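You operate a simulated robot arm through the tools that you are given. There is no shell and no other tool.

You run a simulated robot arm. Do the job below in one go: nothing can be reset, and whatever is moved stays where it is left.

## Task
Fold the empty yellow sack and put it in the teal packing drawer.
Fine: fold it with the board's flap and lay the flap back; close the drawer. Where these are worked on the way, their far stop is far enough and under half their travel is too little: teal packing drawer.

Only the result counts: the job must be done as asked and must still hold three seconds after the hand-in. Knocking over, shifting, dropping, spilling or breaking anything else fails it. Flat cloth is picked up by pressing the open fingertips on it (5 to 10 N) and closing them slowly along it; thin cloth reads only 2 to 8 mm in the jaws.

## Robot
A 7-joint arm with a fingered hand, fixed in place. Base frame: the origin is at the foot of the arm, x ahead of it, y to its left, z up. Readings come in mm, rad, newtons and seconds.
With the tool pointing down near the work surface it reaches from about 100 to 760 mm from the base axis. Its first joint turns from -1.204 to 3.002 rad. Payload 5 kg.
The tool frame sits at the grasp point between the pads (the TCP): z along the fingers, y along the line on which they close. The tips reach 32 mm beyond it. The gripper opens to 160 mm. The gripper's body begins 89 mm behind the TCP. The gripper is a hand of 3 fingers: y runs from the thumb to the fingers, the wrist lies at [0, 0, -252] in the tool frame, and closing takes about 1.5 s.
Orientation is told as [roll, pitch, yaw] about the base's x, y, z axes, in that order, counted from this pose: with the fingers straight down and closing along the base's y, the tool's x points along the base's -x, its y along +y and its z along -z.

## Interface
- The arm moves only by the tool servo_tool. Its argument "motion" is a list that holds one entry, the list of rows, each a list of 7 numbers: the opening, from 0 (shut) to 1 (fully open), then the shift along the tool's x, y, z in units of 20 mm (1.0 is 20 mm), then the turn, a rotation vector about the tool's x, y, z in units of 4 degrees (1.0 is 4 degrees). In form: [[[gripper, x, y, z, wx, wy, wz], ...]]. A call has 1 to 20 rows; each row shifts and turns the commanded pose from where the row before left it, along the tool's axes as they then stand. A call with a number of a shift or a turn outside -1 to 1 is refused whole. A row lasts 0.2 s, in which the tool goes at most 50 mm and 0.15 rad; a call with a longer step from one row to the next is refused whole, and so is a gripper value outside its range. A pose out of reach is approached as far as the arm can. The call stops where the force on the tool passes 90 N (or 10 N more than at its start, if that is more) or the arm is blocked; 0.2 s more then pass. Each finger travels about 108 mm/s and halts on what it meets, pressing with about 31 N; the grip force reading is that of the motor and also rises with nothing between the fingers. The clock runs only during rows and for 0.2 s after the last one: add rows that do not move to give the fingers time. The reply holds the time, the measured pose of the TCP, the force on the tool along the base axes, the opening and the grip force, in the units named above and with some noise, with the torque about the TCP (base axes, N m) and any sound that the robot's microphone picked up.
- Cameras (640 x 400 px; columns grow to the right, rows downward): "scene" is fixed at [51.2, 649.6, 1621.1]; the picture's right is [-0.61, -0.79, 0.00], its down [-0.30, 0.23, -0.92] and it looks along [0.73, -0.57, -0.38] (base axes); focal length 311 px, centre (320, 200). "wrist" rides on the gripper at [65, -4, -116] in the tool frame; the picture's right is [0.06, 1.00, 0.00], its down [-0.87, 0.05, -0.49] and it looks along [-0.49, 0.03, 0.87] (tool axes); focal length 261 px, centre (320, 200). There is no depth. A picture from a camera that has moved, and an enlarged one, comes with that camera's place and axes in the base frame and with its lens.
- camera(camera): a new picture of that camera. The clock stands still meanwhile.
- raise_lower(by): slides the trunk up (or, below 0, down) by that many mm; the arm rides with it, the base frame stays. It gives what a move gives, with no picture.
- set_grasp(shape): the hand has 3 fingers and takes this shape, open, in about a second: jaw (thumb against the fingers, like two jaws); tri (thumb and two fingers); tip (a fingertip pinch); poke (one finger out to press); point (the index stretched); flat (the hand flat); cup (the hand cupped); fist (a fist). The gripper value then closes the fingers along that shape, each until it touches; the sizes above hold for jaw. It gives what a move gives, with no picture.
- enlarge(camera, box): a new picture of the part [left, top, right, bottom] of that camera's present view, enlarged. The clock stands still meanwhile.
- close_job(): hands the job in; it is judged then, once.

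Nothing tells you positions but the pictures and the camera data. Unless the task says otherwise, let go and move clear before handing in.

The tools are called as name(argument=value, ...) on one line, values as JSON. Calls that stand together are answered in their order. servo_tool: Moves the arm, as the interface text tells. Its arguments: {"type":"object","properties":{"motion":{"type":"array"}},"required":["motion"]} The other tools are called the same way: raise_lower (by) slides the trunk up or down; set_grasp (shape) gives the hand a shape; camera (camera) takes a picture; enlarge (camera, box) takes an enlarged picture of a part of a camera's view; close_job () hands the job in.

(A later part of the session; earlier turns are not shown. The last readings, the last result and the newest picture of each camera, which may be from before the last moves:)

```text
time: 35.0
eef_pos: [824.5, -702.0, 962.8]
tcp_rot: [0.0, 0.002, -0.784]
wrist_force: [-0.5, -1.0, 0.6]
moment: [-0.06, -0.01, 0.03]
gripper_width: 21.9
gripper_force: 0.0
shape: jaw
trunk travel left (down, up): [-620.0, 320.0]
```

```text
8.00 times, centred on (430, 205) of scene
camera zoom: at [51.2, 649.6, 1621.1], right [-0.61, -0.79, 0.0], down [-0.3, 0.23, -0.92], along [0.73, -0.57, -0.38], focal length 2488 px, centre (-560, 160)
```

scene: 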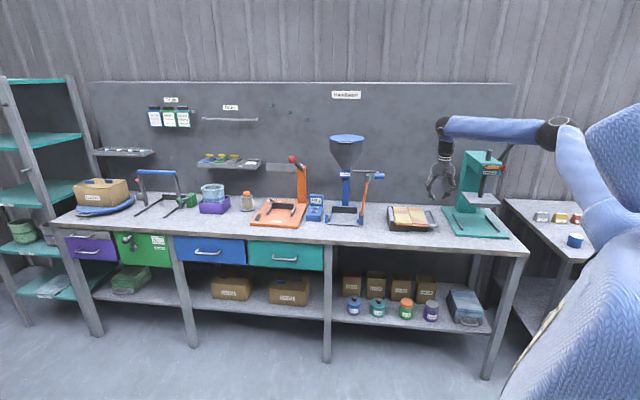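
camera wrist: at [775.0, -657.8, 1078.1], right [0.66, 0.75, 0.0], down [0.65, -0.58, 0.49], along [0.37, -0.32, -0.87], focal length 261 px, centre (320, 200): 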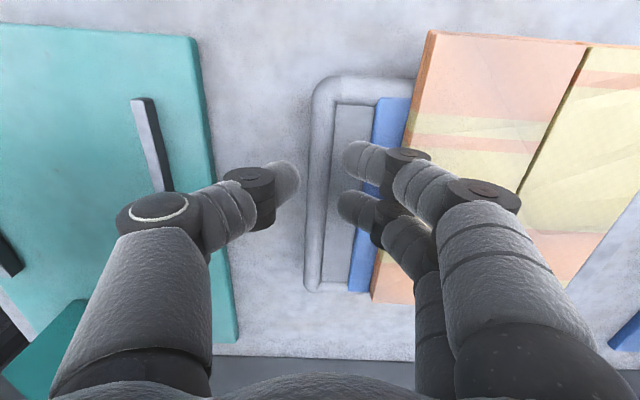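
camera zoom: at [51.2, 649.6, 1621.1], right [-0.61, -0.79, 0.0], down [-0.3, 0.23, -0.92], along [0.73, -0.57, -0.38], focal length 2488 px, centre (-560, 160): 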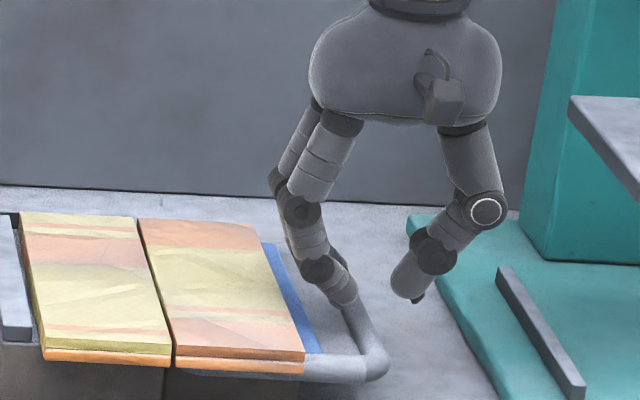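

The contact nudged the sack by only a few mm; the rod and board have not moved. I'll tilt the hand 12° so the inner fingers go in more steeply beside the flap, then descend lower, hugging the rod.

servo_tool(motion=[[[0.13, 0, 0, 0, -1, 0, 0], [0.13, 0, 0, 0, -1, 0, 0], [0.13, 0, 0, 0, -1, 0, 0], [0.13, 0, -0.7, 0.4, 0, 0, 0], [0.13, 0, 0, 0.4, 0, 0, 0], [0.13, 0, 0, 0, 0, 0, 0]]])

enlarge(camera="wrist", box=[240, 100, 400, 200])

enlarge(camera="scene", box=[390, 180, 470, 230])

```text
time: 36.4
eef_pos: [816.3, -710.0, 943.2]
tcp_rot: [0.21, 0.0, -0.786]
wrist_force: [-0.5, 0.6, -0.1]
moment: [-0.02, -0.01, -0.03]
gripper_width: 21.0
gripper_force: 0.0
shape: jaw
trunk travel left (down, up): [-620.0, 320.0]
```

```text
4.00 times, centred on (320, 150) of wrist
camera zoom: at [750.3, -682.3, 1056.4], right [0.65, 0.73, 0.21], down [0.58, -0.65, 0.49], along [0.5, -0.2, -0.85], focal length 1043 px, centre (320, 400)
```

zoom: 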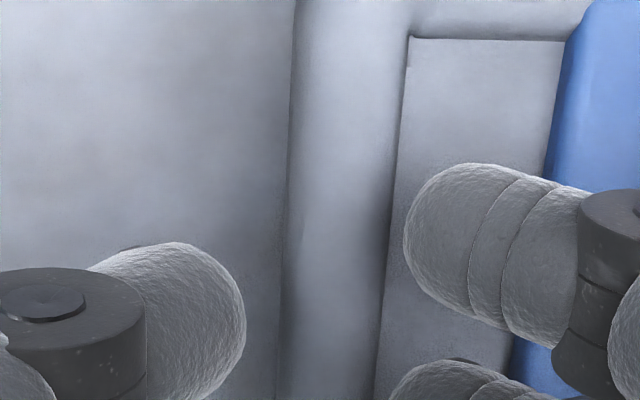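

```text
8.00 times, centred on (430, 205) of scene
camera zoom: at [51.2, 649.6, 1621.1], right [-0.61, -0.79, 0.0], down [-0.3, 0.23, -0.92], along [0.73, -0.57, -0.38], focal length 2488 px, centre (-560, 160)
```

zoom: 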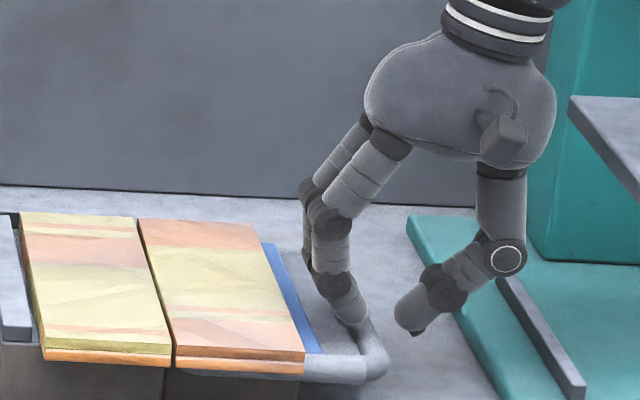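

The tool axis is lined up just outside the rod centre as intended. I'll descend the remaining 22 mm along the tool axis in small steps.

servo_tool(motion=[[[0.13, 0, 0, 0.3, 0, 0, 0], [0.13, 0, 0, 0.3, 0, 0, 0], [0.13, 0, 0, 0.25, 0, 0, 0], [0.13, 0, 0, 0.25, 0, 0, 0], [0.13, 0, 0, 0, 0, 0, 0]]])

enlarge(camera="wrist", box=[240, 100, 400, 200])

enlarge(camera="scene", box=[390, 180, 470, 230])

```text
time: 37.6
eef_pos: [819.7, -706.5, 922.6]
tcp_rot: [0.211, -0.001, -0.786]
wrist_force: [-0.8, -0.9, 1.3]
moment: [0.04, 0.0, 0.0]
gripper_width: 21.0
gripper_force: 0.1
shape: jaw
trunk travel left (down, up): [-620.0, 320.0]
```

```text
4.00 times, centred on (320, 150) of wrist
camera zoom: at [753.6, -678.9, 1034.9], right [0.65, 0.73, 0.21], down [0.58, -0.65, 0.49], along [0.5, -0.2, -0.85], focal length 1043 px, centre (320, 400)
```

zoom: 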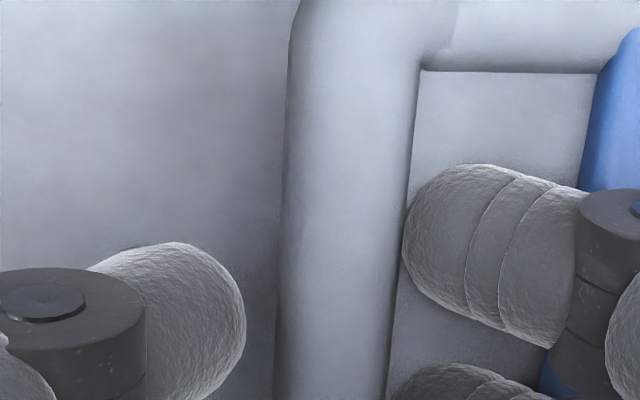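

```text
8.00 times, centred on (430, 205) of scene
camera zoom: at [51.2, 649.6, 1621.1], right [-0.61, -0.79, 0.0], down [-0.3, 0.23, -0.92], along [0.73, -0.57, -0.38], focal length 2488 px, centre (-560, 160)
```

zoom: 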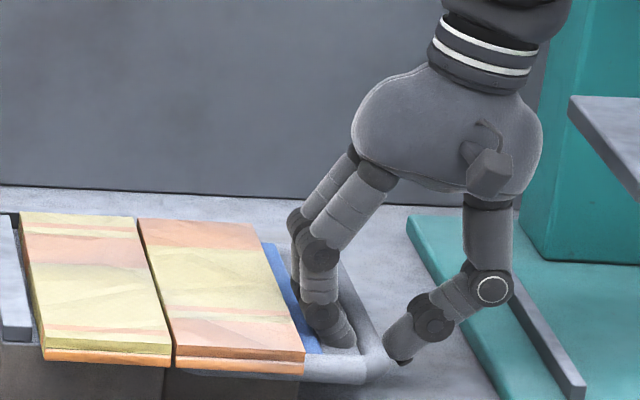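

The inner fingers now sit between rod and flap, the thumb outside and low. Closing on the rod.

servo_tool(motion=[[[0.12, 0, 0, 0, 0, 0, 0], [0.1, 0, 0, 0, 0, 0, 0], [0.08, 0, 0, 0, 0, 0, 0], [0.06, 0, 0, 0, 0, 0, 0], [0.04, 0, 0, 0, 0, 0, 0], [0.02, 0, 0, 0, 0, 0, 0], [0.0, 0, 0, 0, 0, 0, 0], [0.0, 0, 0, 0, 0, 0, 0]]])

enlarge(camera="wrist", box=[240, 100, 400, 200])

enlarge(camera="scene", box=[390, 180, 470, 230])

```text
time: 39.4
eef_pos: [819.7, -706.5, 922.6]
tcp_rot: [0.208, 0.0, -0.784]
wrist_force: [2.0, 3.5, 0.2]
moment: [0.07, -0.07, 0.01]
gripper_width: 5.9
gripper_force: 30.7
shape: jaw
trunk travel left (down, up): [-620.0, 320.0]
```

```text
4.00 times, centred on (320, 150) of wrist
camera zoom: at [753.9, -678.5, 1034.8], right [0.65, 0.74, 0.21], down [0.58, -0.65, 0.49], along [0.5, -0.2, -0.85], focal length 1043 px, centre (320, 400)
```

zoom: 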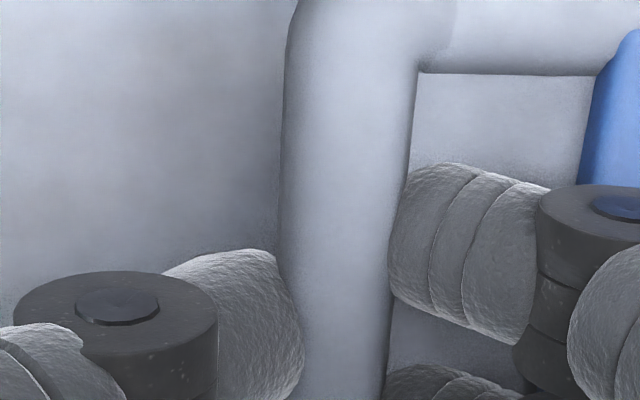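

```text
8.00 times, centred on (430, 205) of scene
camera zoom: at [51.2, 649.6, 1621.1], right [-0.61, -0.79, 0.0], down [-0.3, 0.23, -0.92], along [0.73, -0.57, -0.38], focal length 2488 px, centre (-560, 160)
```

zoom: 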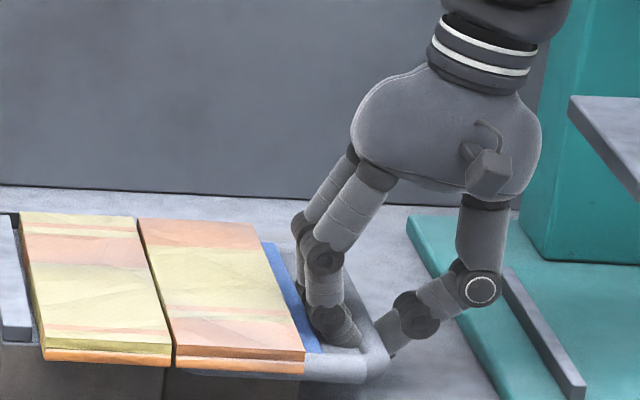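

The fingers have closed under and around the rod (tips 6 mm apart below it), which makes a cradle. I'll start lifting along the hinge arc (hinge at s≈214, radius ≈128) for the first 15°.

servo_tool(motion=[[[0.0, 0, 0.13, -0.325, 0, 0, 0], [0.0, 0, 0.247, -0.807, 0.25, 0, 0], [0.0, 0, 0.337, -0.776, 0.25, 0, 0], [0.0, 0, 0, 0, 0, 0, 0]]])

enlarge(camera="scene", box=[390, 180, 470, 230])

camera(camera="wrist")

```text
time: 40.4
eef_pos: [821.6, -704.3, 960.9]
tcp_rot: [0.175, 0.002, -0.785]
wrist_force: [-18.4, -16.2, -0.2]
moment: [-0.41, 0.44, 0.03]
gripper_width: 6.8
gripper_force: 30.8
shape: jaw
trunk travel left (down, up): [-620.0, 320.0]
```

```text
8.00 times, centred on (430, 205) of scene
camera zoom: at [51.2, 649.6, 1621.1], right [-0.61, -0.79, 0.0], down [-0.3, 0.23, -0.92], along [0.73, -0.57, -0.38], focal length 2488 px, centre (-560, 160)
```

zoom: 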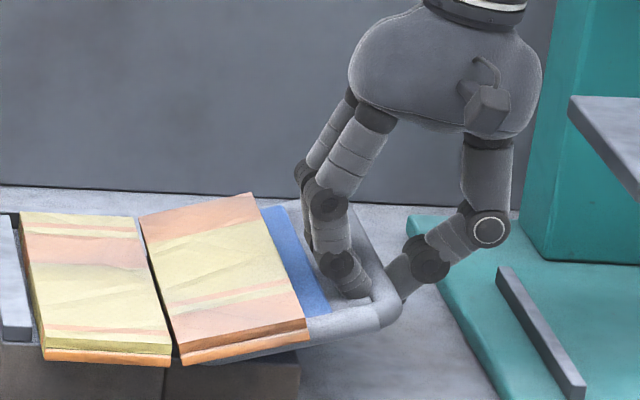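

```text
taken
camera wrist: at [758.6, -673.9, 1074.8], right [0.65, 0.74, 0.17], down [0.59, -0.64, 0.49], along [0.47, -0.22, -0.85], focal length 261 px, centre (320, 200)
```

wrist: 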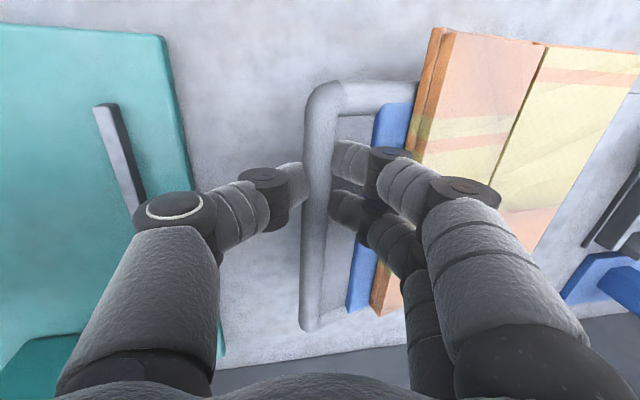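

The flap lifts with the sack. A 24 N sideways force tells me the hinge is higher than assumed (about z≈928), so I'll correct the arc and continue to about 23°.

servo_tool(motion=[[[0.0, 0, -0.281, -0.244, 0, 0, 0], [0.0, 0, 0.33, -0.799, 0, 0, 0], [0.0, 0, 0.431, -0.75, 0.25, 0, 0], [0.0, 0, 0, 0, 0, 0, 0]]])

enlarge(camera="scene", box=[390, 180, 470, 230])

```text
time: 41.4
eef_pos: [826.6, -700.2, 998.2]
tcp_rot: [0.156, 0.0, -0.783]
wrist_force: [-4.2, -0.4, -0.7]
moment: [-0.05, 0.17, 0.04]
gripper_width: 6.7
gripper_force: 31.0
shape: jaw
trunk travel left (down, up): [-620.0, 320.0]
```

```text
8.00 times, centred on (430, 205) of scene
camera zoom: at [51.2, 649.6, 1621.1], right [-0.61, -0.79, 0.0], down [-0.3, 0.23, -0.92], along [0.73, -0.57, -0.38], focal length 2488 px, centre (-560, 160)
```

zoom: 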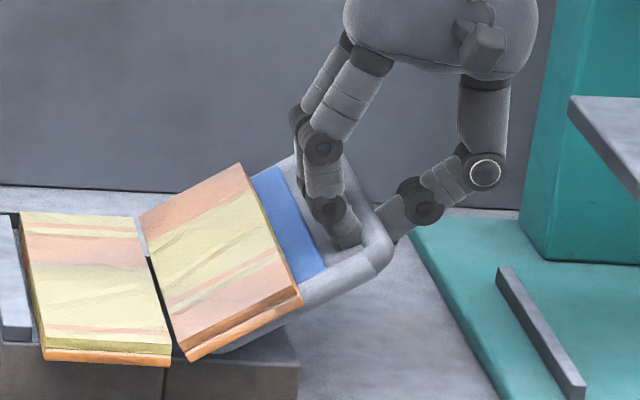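

Force is now small, the arc fits. Continuing to about 52°.

servo_tool(motion=[[[0.0, 0, 0.514, -0.7, 0.25, 0, 0], [0.0, 0, 0.59, -0.639, 0.25, 0, 0], [0.0, 0, 0.658, -0.57, 0.25, 0, 0], [0.0, 0, 0.719, -0.495, 0.25, 0, 0], [0.0, 0, 0, 0, 0, 0, 0]]])

enlarge(camera="scene", box=[380, 165, 476, 225])

```text
time: 42.6
eef_pos: [856.9, -669.6, 1052.5]
tcp_rot: [0.088, 0.002, -0.784]
wrist_force: [-0.9, 1.4, -4.7]
moment: [-0.07, 0.17, 0.01]
gripper_width: 6.8
gripper_force: 30.6
shape: jaw
trunk travel left (down, up): [-620.0, 320.0]
```

```text
6.67 times, centred on (428, 195) of scene
camera zoom: at [51.2, 649.6, 1621.1], right [-0.61, -0.79, 0.0], down [-0.3, 0.23, -0.92], along [0.73, -0.57, -0.38], focal length 2073 px, centre (-400, 233)
```

zoom: 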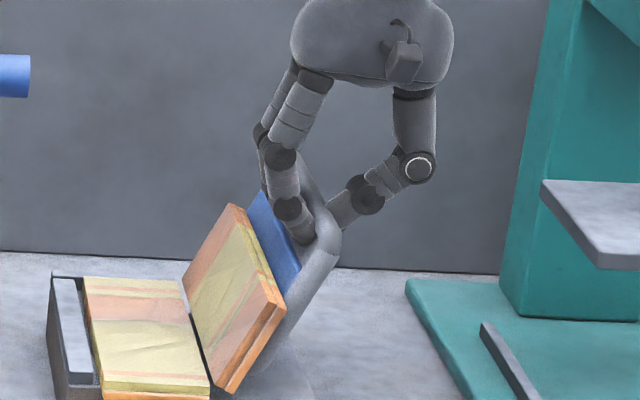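

Folding well. Continuing past vertical to about 97°.

servo_tool(motion=[[[0.0, 0, 0.771, -0.412, 0.25, 0, 0], [0.0, 0, 0.812, -0.324, 0.25, 0, 0], [0.0, 0, 0.843, -0.233, 0.25, 0, 0], [0.0, 0, 0.865, -0.137, 0.25, 0, 0], [0.0, 0, 0.875, -0.041, 0.25, 0, 0], [0.0, 0, 0.874, 0.056, 0.25, 0, 0], [0.0, 0, 0, 0, 0, 0, 0]]])

enlarge(camera="scene", box=[350, 145, 478, 225])

```text
time: 44.2
eef_pos: [926.4, -601.2, 1074.0]
tcp_rot: [-0.022, 0.005, -0.785]
wrist_force: [-31.5, 11.5, -52.4]
moment: [-0.45, 1.28, 0.35]
gripper_width: 2.5
gripper_force: 31.3
shape: jaw
trunk travel left (down, up): [-620.0, 320.0]
```

```text
5.00 times, centred on (414, 185) of scene
camera zoom: at [51.2, 649.6, 1621.1], right [-0.61, -0.79, 0.0], down [-0.3, 0.23, -0.92], along [0.73, -0.57, -0.38], focal length 1555 px, centre (-150, 275)
```

zoom: 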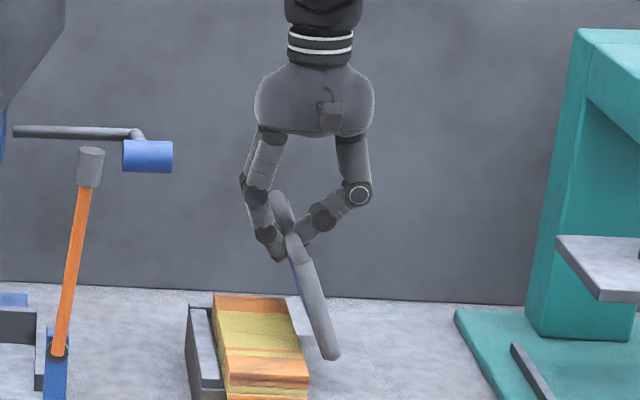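

The sack's second half has already dropped over onto the first half; the flap is about vertical and I'm pulling it up too much (52 N). I'll ease down and look closely.

servo_tool(motion=[[[0.0, 0, 0, 0.2, 0, 0, 0], [0.0, 0, 0, 0.2, 0, 0, 0], [0.0, 0, 0, 0, 0, 0, 0]]])

enlarge(camera="scene", box=[370, 175, 450, 225])

camera(camera="wrist")

```text
time: 45.0
eef_pos: [927.8, -598.5, 1071.1]
tcp_rot: [-0.016, 0.001, -0.783]
wrist_force: [-16.3, 5.5, -21.9]
moment: [-0.22, 0.68, 0.19]
gripper_width: 2.9
gripper_force: 30.9
shape: jaw
trunk travel left (down, up): [-620.0, 320.0]
```

```text
8.00 times, centred on (410, 200) of scene
camera zoom: at [51.2, 649.6, 1621.1], right [-0.61, -0.79, 0.0], down [-0.3, 0.23, -0.92], along [0.73, -0.57, -0.38], focal length 2488 px, centre (-400, 200)
```

zoom: 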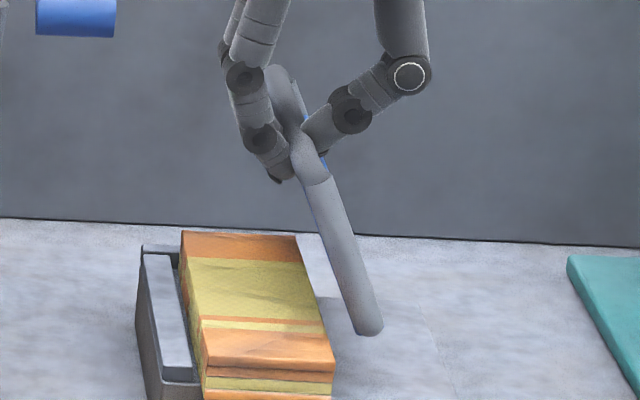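

```text
taken
camera wrist: at [880.0, -552.9, 1188.4], right [0.66, 0.75, -0.02], down [0.66, -0.57, 0.49], along [0.36, -0.33, -0.87], focal length 261 px, centre (320, 200)
```

wrist: 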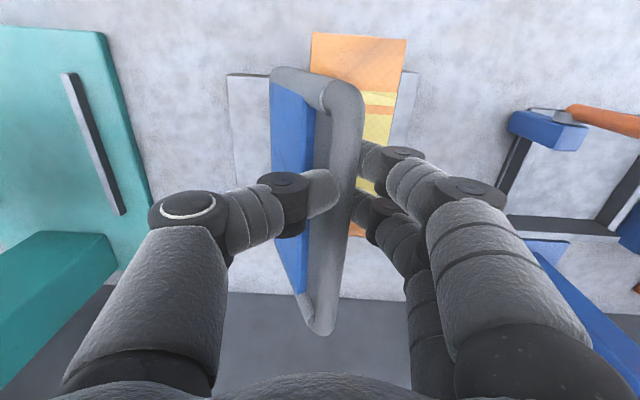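

The sack is folded flat on the fixed half. Now I'll lay the flap back along the reverse arc, first a few steps with slightly less pull.

servo_tool(motion=[[[0.0, 0, -0.875, -0.04, -0.25, 0, 0], [0.0, 0, -0.875, 0.025, -0.25, 0, 0], [0.0, 0, -0.862, 0.085, -0.25, 0, 0], [0.0, 0, 0, 0, 0, 0, 0]]])

enlarge(camera="scene", box=[370, 175, 450, 225])

```text
time: 46.0
eef_pos: [890.0, -635.6, 1071.8]
tcp_rot: [0.035, -0.001, -0.784]
wrist_force: [0.4, -3.5, 8.6]
moment: [-0.02, 0.01, -0.03]
gripper_width: 5.7
gripper_force: 31.0
shape: jaw
trunk travel left (down, up): [-620.0, 320.0]
```

```text
8.00 times, centred on (410, 200) of scene
camera zoom: at [51.2, 649.6, 1621.1], right [-0.61, -0.79, 0.0], down [-0.3, 0.23, -0.92], along [0.73, -0.57, -0.38], focal length 2488 px, centre (-400, 200)
```

zoom: 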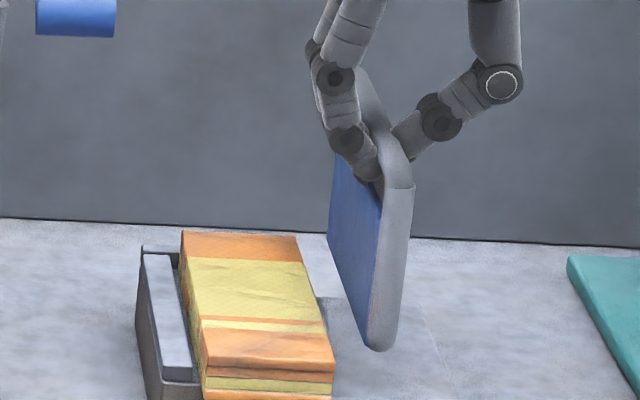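

The flap is coming back and the sack stays folded. Continuing down to about 37°.

servo_tool(motion=[[[0.0, 0, -0.833, 0.071, -0.25, 0, 0], [0.0, 0, -0.8, 0.258, -0.25, 0, 0], [0.0, 0, -0.765, 0.398, -0.25, 0, 0], [0.0, 0, -0.71, 0.49, -0.25, 0, 0], [0.0, 0, -0.644, 0.576, -0.25, 0, 0], [0.0, 0, 0, 0, 0, 0, 0]]])

enlarge(camera="scene", box=[380, 175, 460, 225])

```text
time: 47.4
eef_pos: [838.5, -686.6, 1027.8]
tcp_rot: [0.121, 0.0, -0.783]
wrist_force: [-0.1, -6.8, 3.5]
moment: [-0.13, 0.04, -0.03]
gripper_width: 6.6
gripper_force: 31.4
shape: jaw
trunk travel left (down, up): [-620.0, 320.0]
```

```text
8.00 times, centred on (420, 200) of scene
camera zoom: at [51.2, 649.6, 1621.1], right [-0.61, -0.79, 0.0], down [-0.3, 0.23, -0.92], along [0.73, -0.57, -0.38], focal length 2488 px, centre (-480, 200)
```

zoom: 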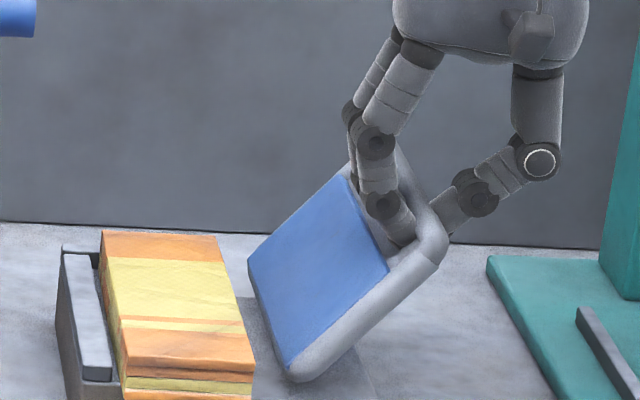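

Continuing to lower the flap to near flat.

servo_tool(motion=[[[0.0, 0, -0.578, 0.649, -0.25, 0, 0], [0.0, 0, -0.503, 0.707, -0.25, 0, 0], [0.0, 0, -0.419, 0.759, -0.25, 0, 0], [0.0, 0, -0.329, 0.8, -0.25, 0, 0], [0.0, 0, -0.238, 0.83, -0.25, 0, 0], [0.0, 0, 0, 0, 0, 0, 0]]])

enlarge(camera="scene", box=[380, 180, 460, 230])

```text
time: 48.8
eef_pos: [818.2, -707.0, 948.8]
tcp_rot: [0.211, 0.0, -0.783]
wrist_force: [4.5, -3.2, -0.3]
moment: [-0.02, -0.12, -0.04]
gripper_width: 6.4
gripper_force: 30.8
shape: jaw
trunk travel left (down, up): [-620.0, 320.0]
```

```text
8.00 times, centred on (420, 205) of scene
camera zoom: at [51.2, 649.6, 1621.1], right [-0.61, -0.79, 0.0], down [-0.3, 0.23, -0.92], along [0.73, -0.57, -0.38], focal length 2488 px, centre (-480, 160)
```

zoom: 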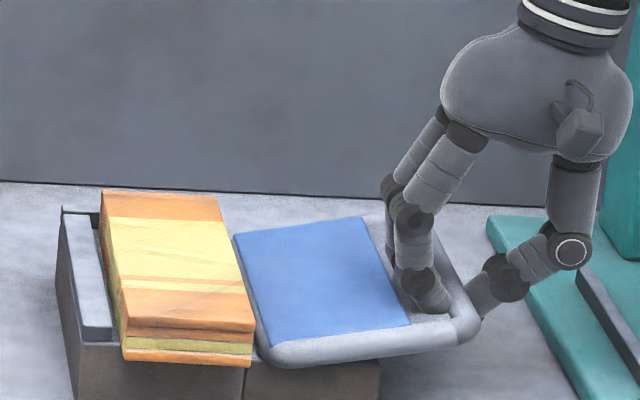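

Nearly flat. I'll lower the last part until it rests.

servo_tool(motion=[[[0.0, 0, -0.124, 0.847, 0, 0, 0], [0.0, 0, -0.015, 0.3, 0, 0, 0], [0.0, 0, 0, 0.2, 0, 0, 0], [0.0, 0, 0, 0, 0, 0, 0]]])

enlarge(camera="scene", box=[380, 180, 460, 230])

```text
time: 49.8
eef_pos: [820.1, -705.0, 922.0]
tcp_rot: [0.209, 0.0, -0.784]
wrist_force: [5.2, -0.9, 0.5]
moment: [0.07, -0.15, -0.01]
gripper_width: 6.2
gripper_force: 31.8
shape: jaw
trunk travel left (down, up): [-620.0, 320.0]
```

```text
8.00 times, centred on (420, 205) of scene
camera zoom: at [51.2, 649.6, 1621.1], right [-0.61, -0.79, 0.0], down [-0.3, 0.23, -0.92], along [0.73, -0.57, -0.38], focal length 2488 px, centre (-480, 160)
```

zoom: 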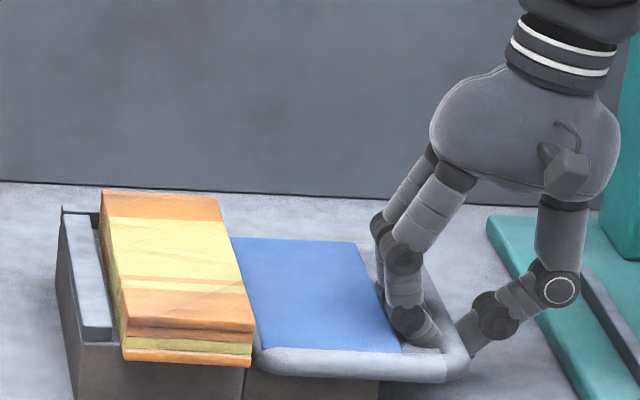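

The flap lies flat again. I'll open the fingers and back out along the tool axis.

servo_tool(motion=[[[0.03, 0, 0, 0, 0, 0, 0], [0.06, 0, 0, 0, 0, 0, 0], [0.1, 0, 0, 0, 0, 0, 0], [0.13, 0, 0, 0, 0, 0, 0], [0.13, 0, 0, 0, 0, 0, 0], [0.13, 0, 0, -0.3, 0, 0, 0], [0.13, 0, 0, -0.5, 0, 0, 0], [0.13, 0, 0, -1, 0, 0, 0], [0.13, 0, 0, -1, 0, 0, 0], [0.13, 0, 0, -1, 0, 0, 0], [0.13, 0, 0, -1, 0, 0, 0], [0.13, 0, 0, 0, 0, 0, 0]]])

camera(camera="wrist")

enlarge(camera="scene", box=[380, 180, 460, 230])

```text
time: 52.4
eef_pos: [807.0, -720.1, 1014.6]
tcp_rot: [0.209, -0.001, -0.784]
wrist_force: [-0.2, -0.5, 0.4]
moment: [0.01, 0.02, -0.01]
gripper_width: 20.5
gripper_force: 0.1
shape: jaw
trunk travel left (down, up): [-620.0, 320.0]
```

```text
taken
camera wrist: at [740.7, -692.5, 1128.3], right [0.65, 0.73, 0.21], down [0.58, -0.65, 0.49], along [0.5, -0.2, -0.85], focal length 261 px, centre (320, 200)
```

wrist: 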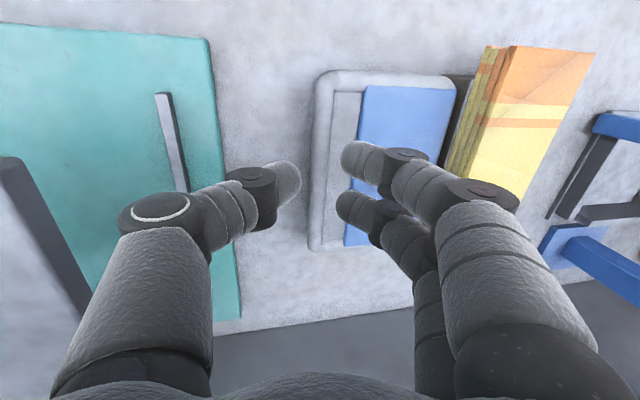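

```text
8.00 times, centred on (420, 205) of scene
camera zoom: at [51.2, 649.6, 1621.1], right [-0.61, -0.79, 0.0], down [-0.3, 0.23, -0.92], along [0.73, -0.57, -0.38], focal length 2488 px, centre (-480, 160)
```

zoom: 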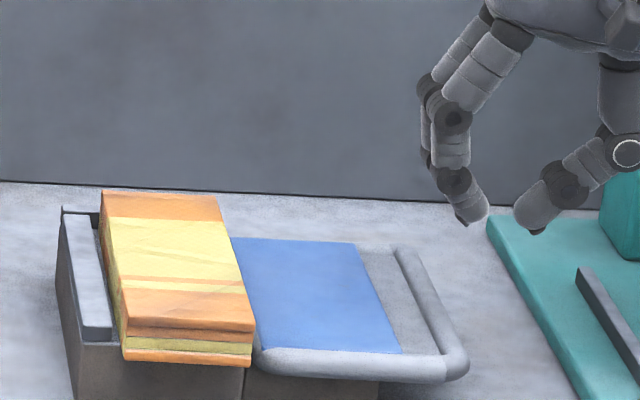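

The flap is back flat and the sack is a neat folded block (s≈214–305, n≈985–1190). Next I'll open the teal drawer: first I'll pull the hand straight out from the bench.

servo_tool(motion=[[[0.13, 0, 0, -0.5, 1, 0, 0], [0.13, 0, 0, -0.5, 1, 0, 0], [0.13, 0, 0, 0, 1, 0, 0], [0.13, 1, 0, 0, 0, 0, 0], [0.13, 1, 0, 0, 0, 0, 0], [0.13, 1, 0, 0, 0, 0, 0], [0.13, 1, 0, 0, 0, 0, 0], [0.13, 1, 0, 0, 0, 0, 0], [0.13, 1, 0, 0, 0, 0, 0], [0.13, 1, 0, 0, 0, 0, 0], [0.13, 1, 0, 0, 0, 0, 0], [0.13, 1, 0, 0, 0, 0, 0], [0.13, 1, 0, 0, 0, 0, 0], [0.13, 1, 0, 0, 0, 0, 0], [0.13, 1, 0, 0, 0, 0, 0], [0.13, 1, 0, 0, 0, 0, 0], [0.13, 1, 0, 0, 0, 0, 0], [0.13, 1, 0, 0, 0, 0, 0], [0.13, 1, 0, 0, 0, 0, 0], [0.13, 1, 0, 0, 0, 0, 0]]])

servo_tool(motion=[[[0.13, 0.5, 1, 0, 0, 0, 0], [0.13, 0.5, 1, 0, 0, 0, 0], [0.13, 0.5, 1, 0, 0, 0, 0], [0.13, 0.5, 1, 0, 0, 0, 0], [0.13, 0, 1, 0, 0, 0, 0], [0.13, 0, 1, 0, 0, 0, 0], [0.13, 0, 1, 0, 0, 0, 0], [0.13, 0, 1, 0, 0, 0, 0], [0.13, 0, 1, 0, 0, 0, 0], [0.13, 0, 1, 0, 0, 0, 0], [0.13, 0, 1, 0, 0, 0, 0], [0.13, 0, 1, 0, 0, 0, 0], [0.13, 0, 1, 0, 0, 0, 0], [0.13, 0, 1, 0, 0, 0, 0], [0.13, 0, 1, 0, 0, 0, 0], [0.13, 0, 1, 0, 0, 0, 0], [0.13, 0, 1, 0, 0, 0, 0], [0.13, 0, 1, 0, 0, 0, 0], [0.13, 0, 1, 0, 0, 0, 0], [0.13, 0, 1, 0, 0, 0, 0]]])

camera(camera="scene")

camera(camera="wrist")

```text
time: 56.6
eef_pos: [563.5, -481.2, 1036.3]
tcp_rot: [0.001, 0.001, -0.783]
wrist_force: [-0.1, 0.7, -0.5]
moment: [-0.04, 0.0, 0.02]
gripper_width: 20.5
gripper_force: 0.0
shape: jaw
trunk travel left (down, up): [-620.0, 320.0]
```

```text
time: 60.8
eef_pos: [816.8, -169.9, 1034.9]
tcp_rot: [-0.003, -0.001, -0.785]
wrist_force: [1.2, 0.0, 0.0]
moment: [-0.04, -0.01, -0.03]
gripper_width: 20.6
gripper_force: 0.2
shape: jaw
trunk travel left (down, up): [-620.0, 320.0]
```

```text
taken
```

scene: 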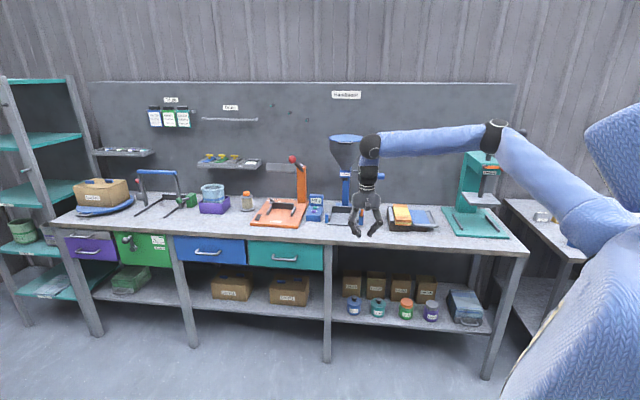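

```text
taken
camera wrist: at [768.8, -125.4, 1150.8], right [0.66, 0.75, 0.0], down [0.65, -0.58, 0.49], along [0.37, -0.33, -0.87], focal length 261 px, centre (320, 200)
```

wrist: 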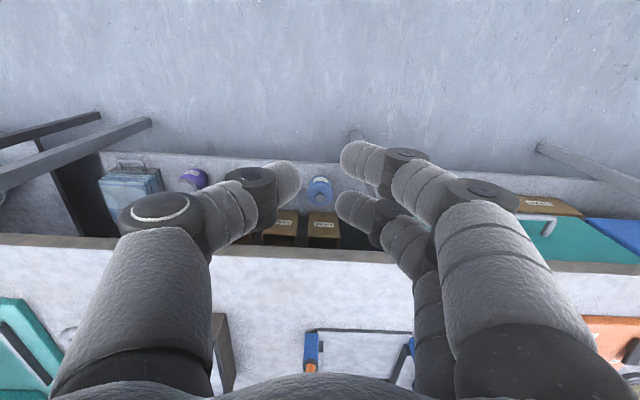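

I'm in front of the bench. I'll continue along the bench towards the teal drawer and back off a bit, then lower the trunk.

servo_tool(motion=[[[0.13, 0.4, 1, 0, 0, 0, 0], [0.13, 0.4, 1, 0, 0, 0, 0], [0.13, 0.4, 1, 0, 0, 0, 0], [0.13, 0.4, 1, 0, 0, 0, 0], [0.13, 0.4, 1, 0, 0, 0, 0], [0.13, 0.4, 1, 0, 0, 0, 0], [0.13, 0.4, 1, 0, 0, 0, 0], [0.13, 0.4, 1, 0, 0, 0, 0], [0.13, 0.4, 1, 0, 0, 0, 0], [0.13, 0.4, 1, 0, 0, 0, 0], [0.13, 0.4, 1, 0, 0, 0, 0], [0.13, 0.4, 1, 0, 0, 0, 0], [0.13, 0.4, 1, 0, 0, 0, 0], [0.13, 0.4, 1, 0, 0, 0, 0], [0.13, 0.4, 1, 0, 0, 0, 0], [0.13, 0.4, 1, 0, 0, 0, 0], [0.13, 0.4, 1, 0, 0, 0, 0], [0.13, 0, 1, 0, 0, 0, 0], [0.13, 0, 1, 0, 0, 0, 0]]])

raise_lower(by=-230)

camera(camera="scene")

camera(camera="wrist")

```text
time: 64.8
eef_pos: [984.8, 192.0, 1035.7]
tcp_rot: [0.006, 0.002, -0.785]
wrist_force: [0.1, -0.3, 0.4]
moment: [0.03, -0.01, -0.02]
gripper_width: 20.4
gripper_force: 0.1
shape: jaw
out of reach, approached as far as the arm can: row 19
trunk travel left (down, up): [-620.0, 320.0]
```

```text
time: 67.2
eef_pos: [985.2, 192.4, 804.8]
tcp_rot: [0.004, -0.003, -0.784]
wrist_force: [0.5, -0.6, 0.7]
moment: [0.04, 0.01, 0.01]
gripper_width: 20.5
gripper_force: 0.1
shape: jaw
trunk travel left (down, up): [-390.0, 550.0]
```

```text
taken
```

scene: 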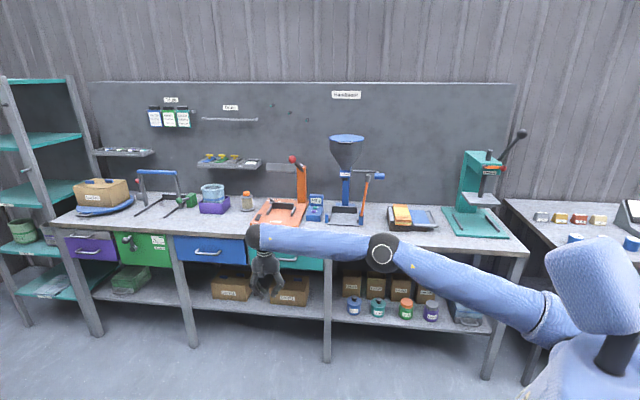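

```text
taken
camera wrist: at [935.5, 237.3, 920.9], right [0.66, 0.75, 0.0], down [0.65, -0.58, 0.49], along [0.37, -0.32, -0.87], focal length 261 px, centre (320, 200)
```

wrist: 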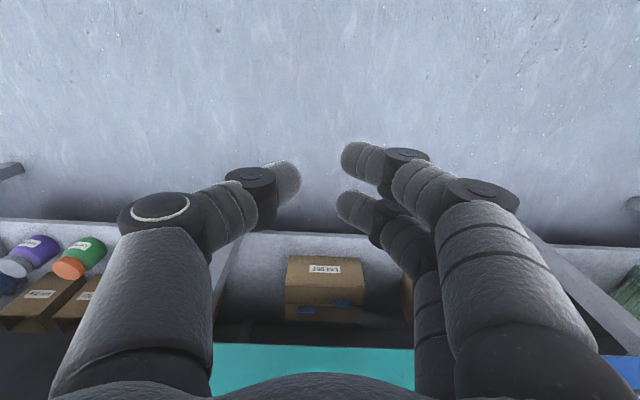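

The hand is in front of the teal drawer at (985,192,805). I'll pitch the tool to point horizontally at the drawer, then look.

servo_tool(motion=[[[0.13, 0, 0, 0, 0, -1, 0], [0.13, 0, 0, 0, 0, -1, 0], [0.13, 0, 0, 0, 0, -1, 0], [0.13, 0, 0, 0, 0, -1, 0], [0.13, 0, 0, 0, 0, -1, 0], [0.13, 0, 0, 0, 0, -1, 0], [0.13, 0, 0, 0, 0, -1, 0], [0.13, 0, 0, 0, 0, -1, 0], [0.13, 0, 0, 0, 0, -1, 0], [0.13, 0, 0, 0, 0, -1, 0], [0.13, 0, 0, 0, 0, -1, 0], [0.13, 0, 0, 0, 0, -1, 0], [0.13, 0, 0, 0, 0, -1, 0], [0.13, 0, 0, 0, 0, -1, 0], [0.13, 0, 0, 0, 0, -1, 0], [0.13, 0, 0, 0, 0, -1, 0], [0.13, 0, 0, 0, 0, -1, 0], [0.13, 0, 0, 0, 0, -1, 0], [0.13, 0, 0, 0, 0, -1, 0], [0.13, 0, 0, 0, 0, -1, 0]]])

camera(camera="wrist")

camera(camera="scene")

```text
time: 71.4
eef_pos: [988.4, 49.9, 820.8]
tcp_rot: [0.06, -1.28, -0.798]
wrist_force: [0.6, -1.0, -0.2]
moment: [-0.01, 0.02, 0.03]
gripper_width: 20.6
gripper_force: 0.1
shape: jaw
out of reach, approached as far as the arm can: row 10, 11, 12, 13, 14, 15, 16, 17, 18, 19, 20
trunk travel left (down, up): [-390.0, 550.0]
```

```text
taken
camera wrist: at [890.4, 135.4, 791.3], right [0.66, 0.75, -0.04], down [-0.14, 0.18, 0.97], along [0.74, -0.64, 0.22], focal length 261 px, centre (320, 200)
```

wrist: 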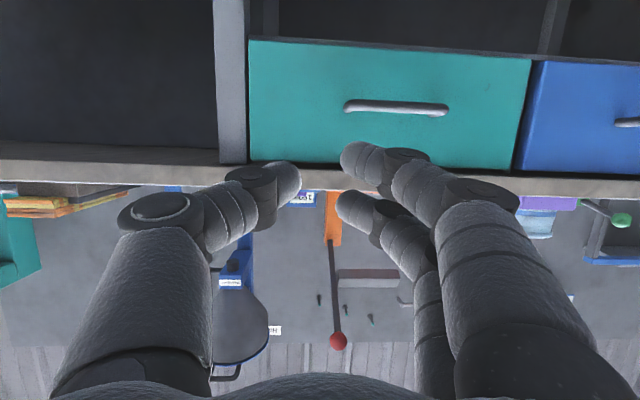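

```text
taken
```

scene: 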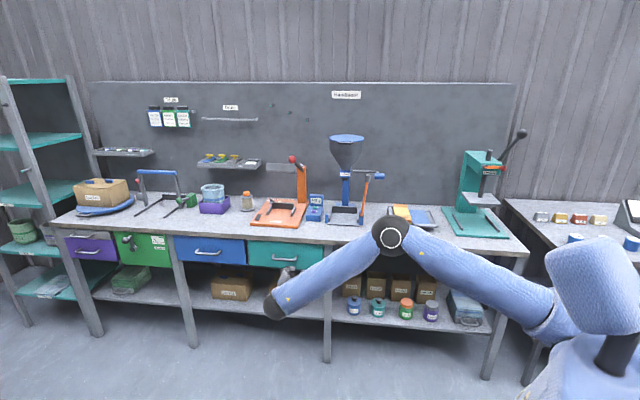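

The arm couldn't take that orientation there; a tool direction more radial (towards +x) should work better. I can see the teal drawer's handle in the wrist picture. First I'll check how the commanded pose stands with an idle row.

servo_tool(motion=[[[0.13, 0, 0, 0, 0, 0, 0], [0.13, 0, 0, 0, 0, 0, 0]]])

enlarge(camera="wrist", box=[240, 30, 560, 230])

```text
time: 72.0
eef_pos: [987.4, 49.9, 818.9]
tcp_rot: [0.061, -1.277, -0.797]
wrist_force: [-0.3, 0.0, 0.2]
moment: [-0.02, 0.02, -0.01]
gripper_width: 20.5
gripper_force: 0.1
shape: jaw
trunk travel left (down, up): [-390.0, 550.0]
```

```text
2.00 times, centred on (400, 130) of wrist
camera zoom: at [890.4, 135.6, 791.1], right [0.66, 0.75, -0.04], down [-0.14, 0.18, 0.97], along [0.74, -0.64, 0.22], focal length 521 px, centre (160, 340)
```

zoom: 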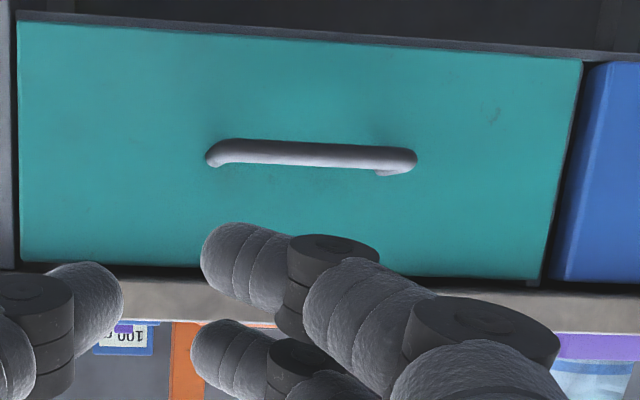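

The commanded pose restarts from the actual pose, good. The handle is at about s≈837, n≈862, z≈760. I'll turn the tool to be more radial and horizontal, then roll it so the fingers close vertically.

servo_tool(motion=[[[0.3, 0, 0, 0, -1, -0.5, 0], [0.3, 0, 0, 0, -1, -0.5, 0], [0.3, 0, 0, 0, -1, -0.5, 0], [0.3, 0, 0, 0, -1, -0.5, 0], [0.3, 0, 0, 0, -1, -0.5, 0], [0.3, 0, 0, 0, -1, -0.5, 0], [0.3, 0, 0, 0, -1, -0.5, 0], [0.3, 0, 0, 0, 0, 0, 0]]])

servo_tool(motion=[[[0.3, 0, 0, 0, 0, 0, 1], [0.3, 0, 0, 0, 0, 0, 1], [0.3, 0, 0, 0, 0, 0, 1], [0.3, 0, 0, 0, 0, 0, 1], [0.3, 0, 0, 0, 0, 0, 1], [0.3, 0, 0, 0, 0, 0, 1], [0.3, 0, 0, 0, 0, 0, 1], [0.3, 0, 0, 0, 0, 0, 1], [0.3, 0, 0, 0, 0, 0, 0]]])

camera(camera="wrist")

camera(camera="scene")

```text
time: 73.8
eef_pos: [990.9, 56.3, 824.6]
tcp_rot: [1.72, -1.5, -2.008]
wrist_force: [-0.7, -0.3, -0.9]
moment: [0.02, -0.01, 0.02]
gripper_width: 47.7
gripper_force: 0.1
shape: jaw
out of reach, approached as far as the arm can: row 1
trunk travel left (down, up): [-390.0, 550.0]
```

```text
time: 75.8
eef_pos: [994.0, 56.0, 825.7]
tcp_rot: [1.582, -0.942, -1.864]
wrist_force: [1.5, -0.6, -0.3]
moment: [0.01, -0.01, 0.03]
gripper_width: 47.6
gripper_force: 0.1
shape: jaw
trunk travel left (down, up): [-390.0, 550.0]
```

```text
taken
camera wrist: at [893.3, 123.2, 770.6], right [0.23, 0.81, 0.54], down [-0.61, -0.31, 0.73], along [0.76, -0.5, 0.42], focal length 261 px, centre (320, 200)
```

wrist: 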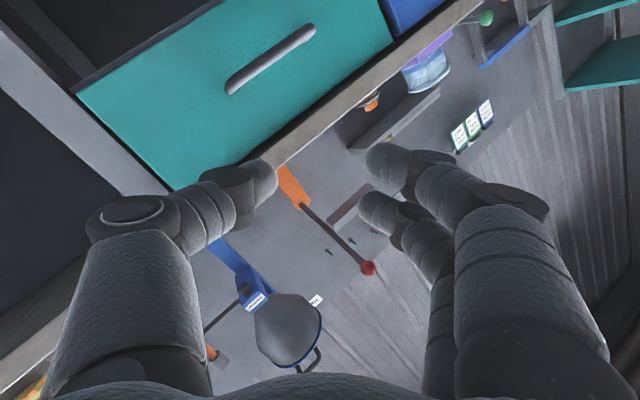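

```text
taken
```

scene: 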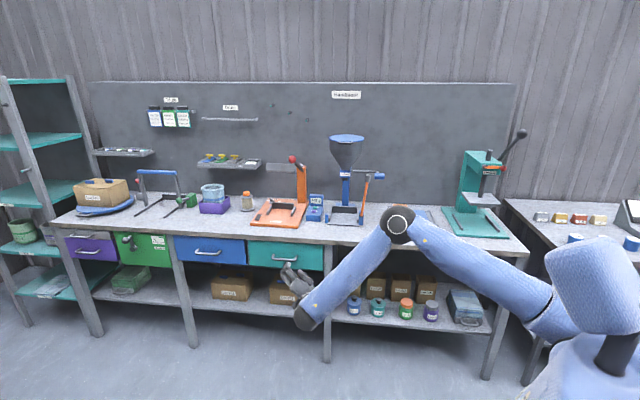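

Roll works in this direction; tool now points horizontally at azimuth -16°. I'll finish the roll (57° more).

servo_tool(motion=[[[0.3, 0, 0, 0, 0, 0, 1], [0.3, 0, 0, 0, 0, 0, 1], [0.3, 0, 0, 0, 0, 0, 1], [0.3, 0, 0, 0, 0, 0, 1], [0.3, 0, 0, 0, 0, 0, 1], [0.3, 0, 0, 0, 0, 0, 1], [0.3, 0, 0, 0, 0, 0, 1], [0.3, 0, 0, 0, 0, 0, 1], [0.3, 0, 0, 0, 0, 0, 1], [0.3, 0, 0, 0, 0, 0, 1], [0.3, 0, 0, 0, 0, 0, 1], [0.3, 0, 0, 0, 0, 0, 1], [0.3, 0, 0, 0, 0, 0, 1], [0.3, 0, 0, 0, 0, 0, 1], [0.3, 0, 0, 0, 0, 0, 0.2], [0.3, 0, 0, 0, 0, 0, 0]]])

camera(camera="wrist")

camera(camera="scene")

```text
time: 79.2
eef_pos: [1040.4, 57.8, 831.7]
tcp_rot: [1.582, 0.05, -1.858]
wrist_force: [-0.3, -0.4, 0.0]
moment: [-0.02, 0.03, -0.01]
gripper_width: 48.0
gripper_force: 0.2
shape: jaw
out of reach, approached as far as the arm can: row 1, 2, 3, 4, 5, 6
trunk travel left (down, up): [-390.0, 550.0]
```

```text
taken
camera wrist: at [948.9, 154.2, 830.3], right [-0.01, 0.01, 1.0], down [-0.72, -0.7, 0.01], along [0.7, -0.72, 0.01], focal length 261 px, centre (320, 200)
```

wrist: 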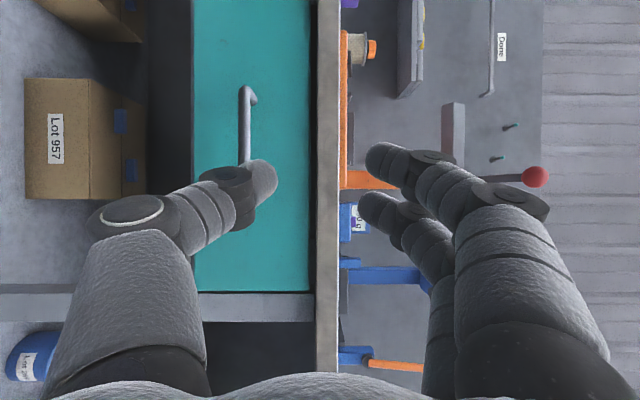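

```text
taken
```

scene: 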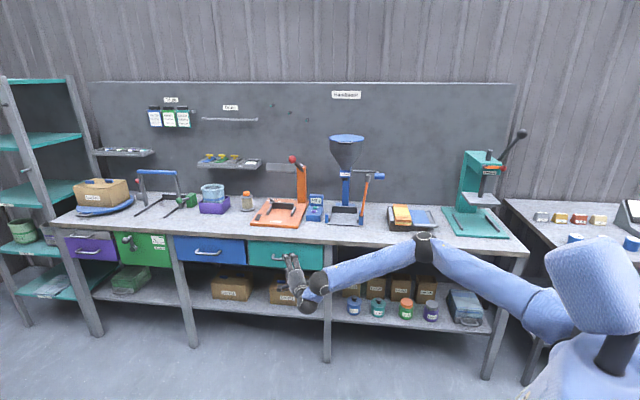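

The hand now points at the drawer with vertical closing. The handle bar is at z≈748, s≈780–908. I'll lower the trunk 84 mm and then look again.

raise_lower(by=-84)

servo_tool(motion=[[[0.45, -0.4, 0, 0.8, 0, 0, 0], [0.45, -0.4, 0, 0.8, 0, 0, 0], [0.45, 0, 0, 0.8, 0, 0, 0], [0.45, 0, 0, 0.8, 0, 0, 0], [0.45, 0, 0, 0, 0, 0, 0]]])

camera(camera="wrist")

camera(camera="scene")

```text
time: 80.4
eef_pos: [1041.6, 58.0, 748.0]
tcp_rot: [1.582, 0.049, -1.857]
wrist_force: [-0.3, -0.3, -0.4]
moment: [0.03, 0.0, 0.01]
gripper_width: 48.0
gripper_force: 0.1
shape: jaw
trunk travel left (down, up): [-306.0, 634.0]
```

```text
time: 81.6
eef_pos: [1098.8, 23.4, 747.8]
tcp_rot: [1.582, 0.051, -1.859]
wrist_force: [-0.3, 0.5, 0.0]
moment: [0.0, -0.04, 0.0]
gripper_width: 71.4
gripper_force: 0.1
shape: jaw
trunk travel left (down, up): [-306.0, 634.0]
```

```text
taken
camera wrist: at [1006.0, 121.0, 745.9], right [-0.01, 0.01, 1.0], down [-0.72, -0.7, 0.01], along [0.7, -0.72, 0.02], focal length 261 px, centre (320, 200)
```

wrist: 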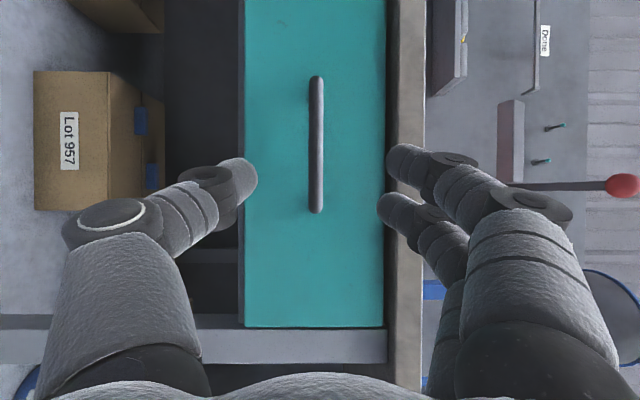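

```text
taken
```

scene: 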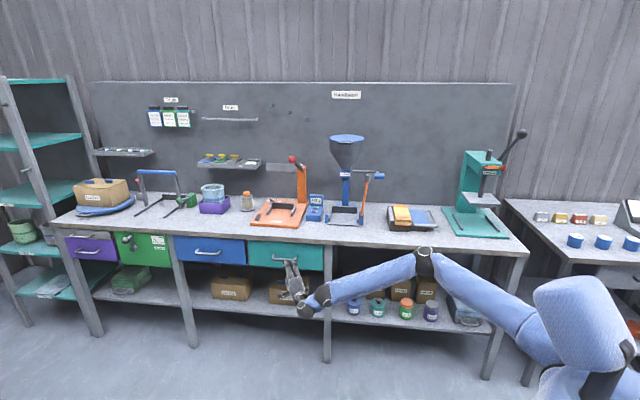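

The bar is centered between thumb and fingers vertically. I'll advance 90 mm along the tool axis and check.

servo_tool(motion=[[[0.4, 0, 0, 0.9, 0, 0, 0], [0.4, 0, 0, 0.9, 0, 0, 0], [0.4, 0, 0, 0.9, 0, 0, 0], [0.4, 0, 0, 0.9, 0, 0, 0], [0.4, 0, 0, 0.9, 0, 0, 0], [0.4, 0, 0, 0, 0, 0, 0]]])

camera(camera="wrist")

enlarge(camera="scene", box=[240, 225, 336, 285])

```text
time: 83.0
eef_pos: [1185.0, -2.1, 747.8]
tcp_rot: [1.583, 0.05, -1.856]
wrist_force: [-0.1, 0.0, -1.3]
moment: [-0.01, 0.0, 0.02]
gripper_width: 64.4
gripper_force: 0.0
shape: jaw
trunk travel left (down, up): [-306.0, 634.0]
```

```text
taken
camera wrist: at [1092.6, 95.2, 746.6], right [-0.01, 0.01, 1.0], down [-0.72, -0.7, 0.01], along [0.7, -0.72, 0.02], focal length 261 px, centre (320, 200)
```

wrist: 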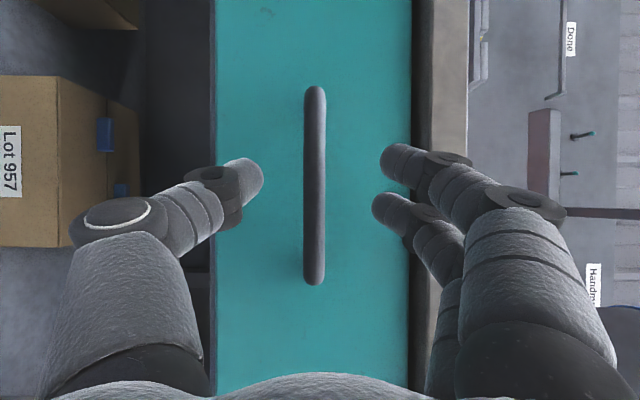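

```text
6.67 times, centred on (288, 255) of scene
camera zoom: at [51.2, 649.6, 1621.1], right [-0.61, -0.79, 0.0], down [-0.3, 0.23, -0.92], along [0.73, -0.57, -0.38], focal length 2073 px, centre (533, -167)
```

zoom: 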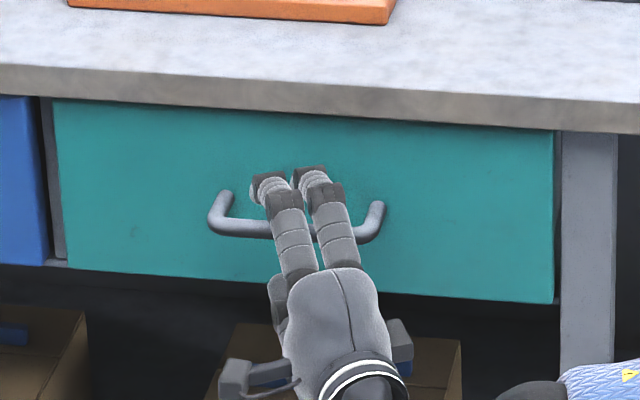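

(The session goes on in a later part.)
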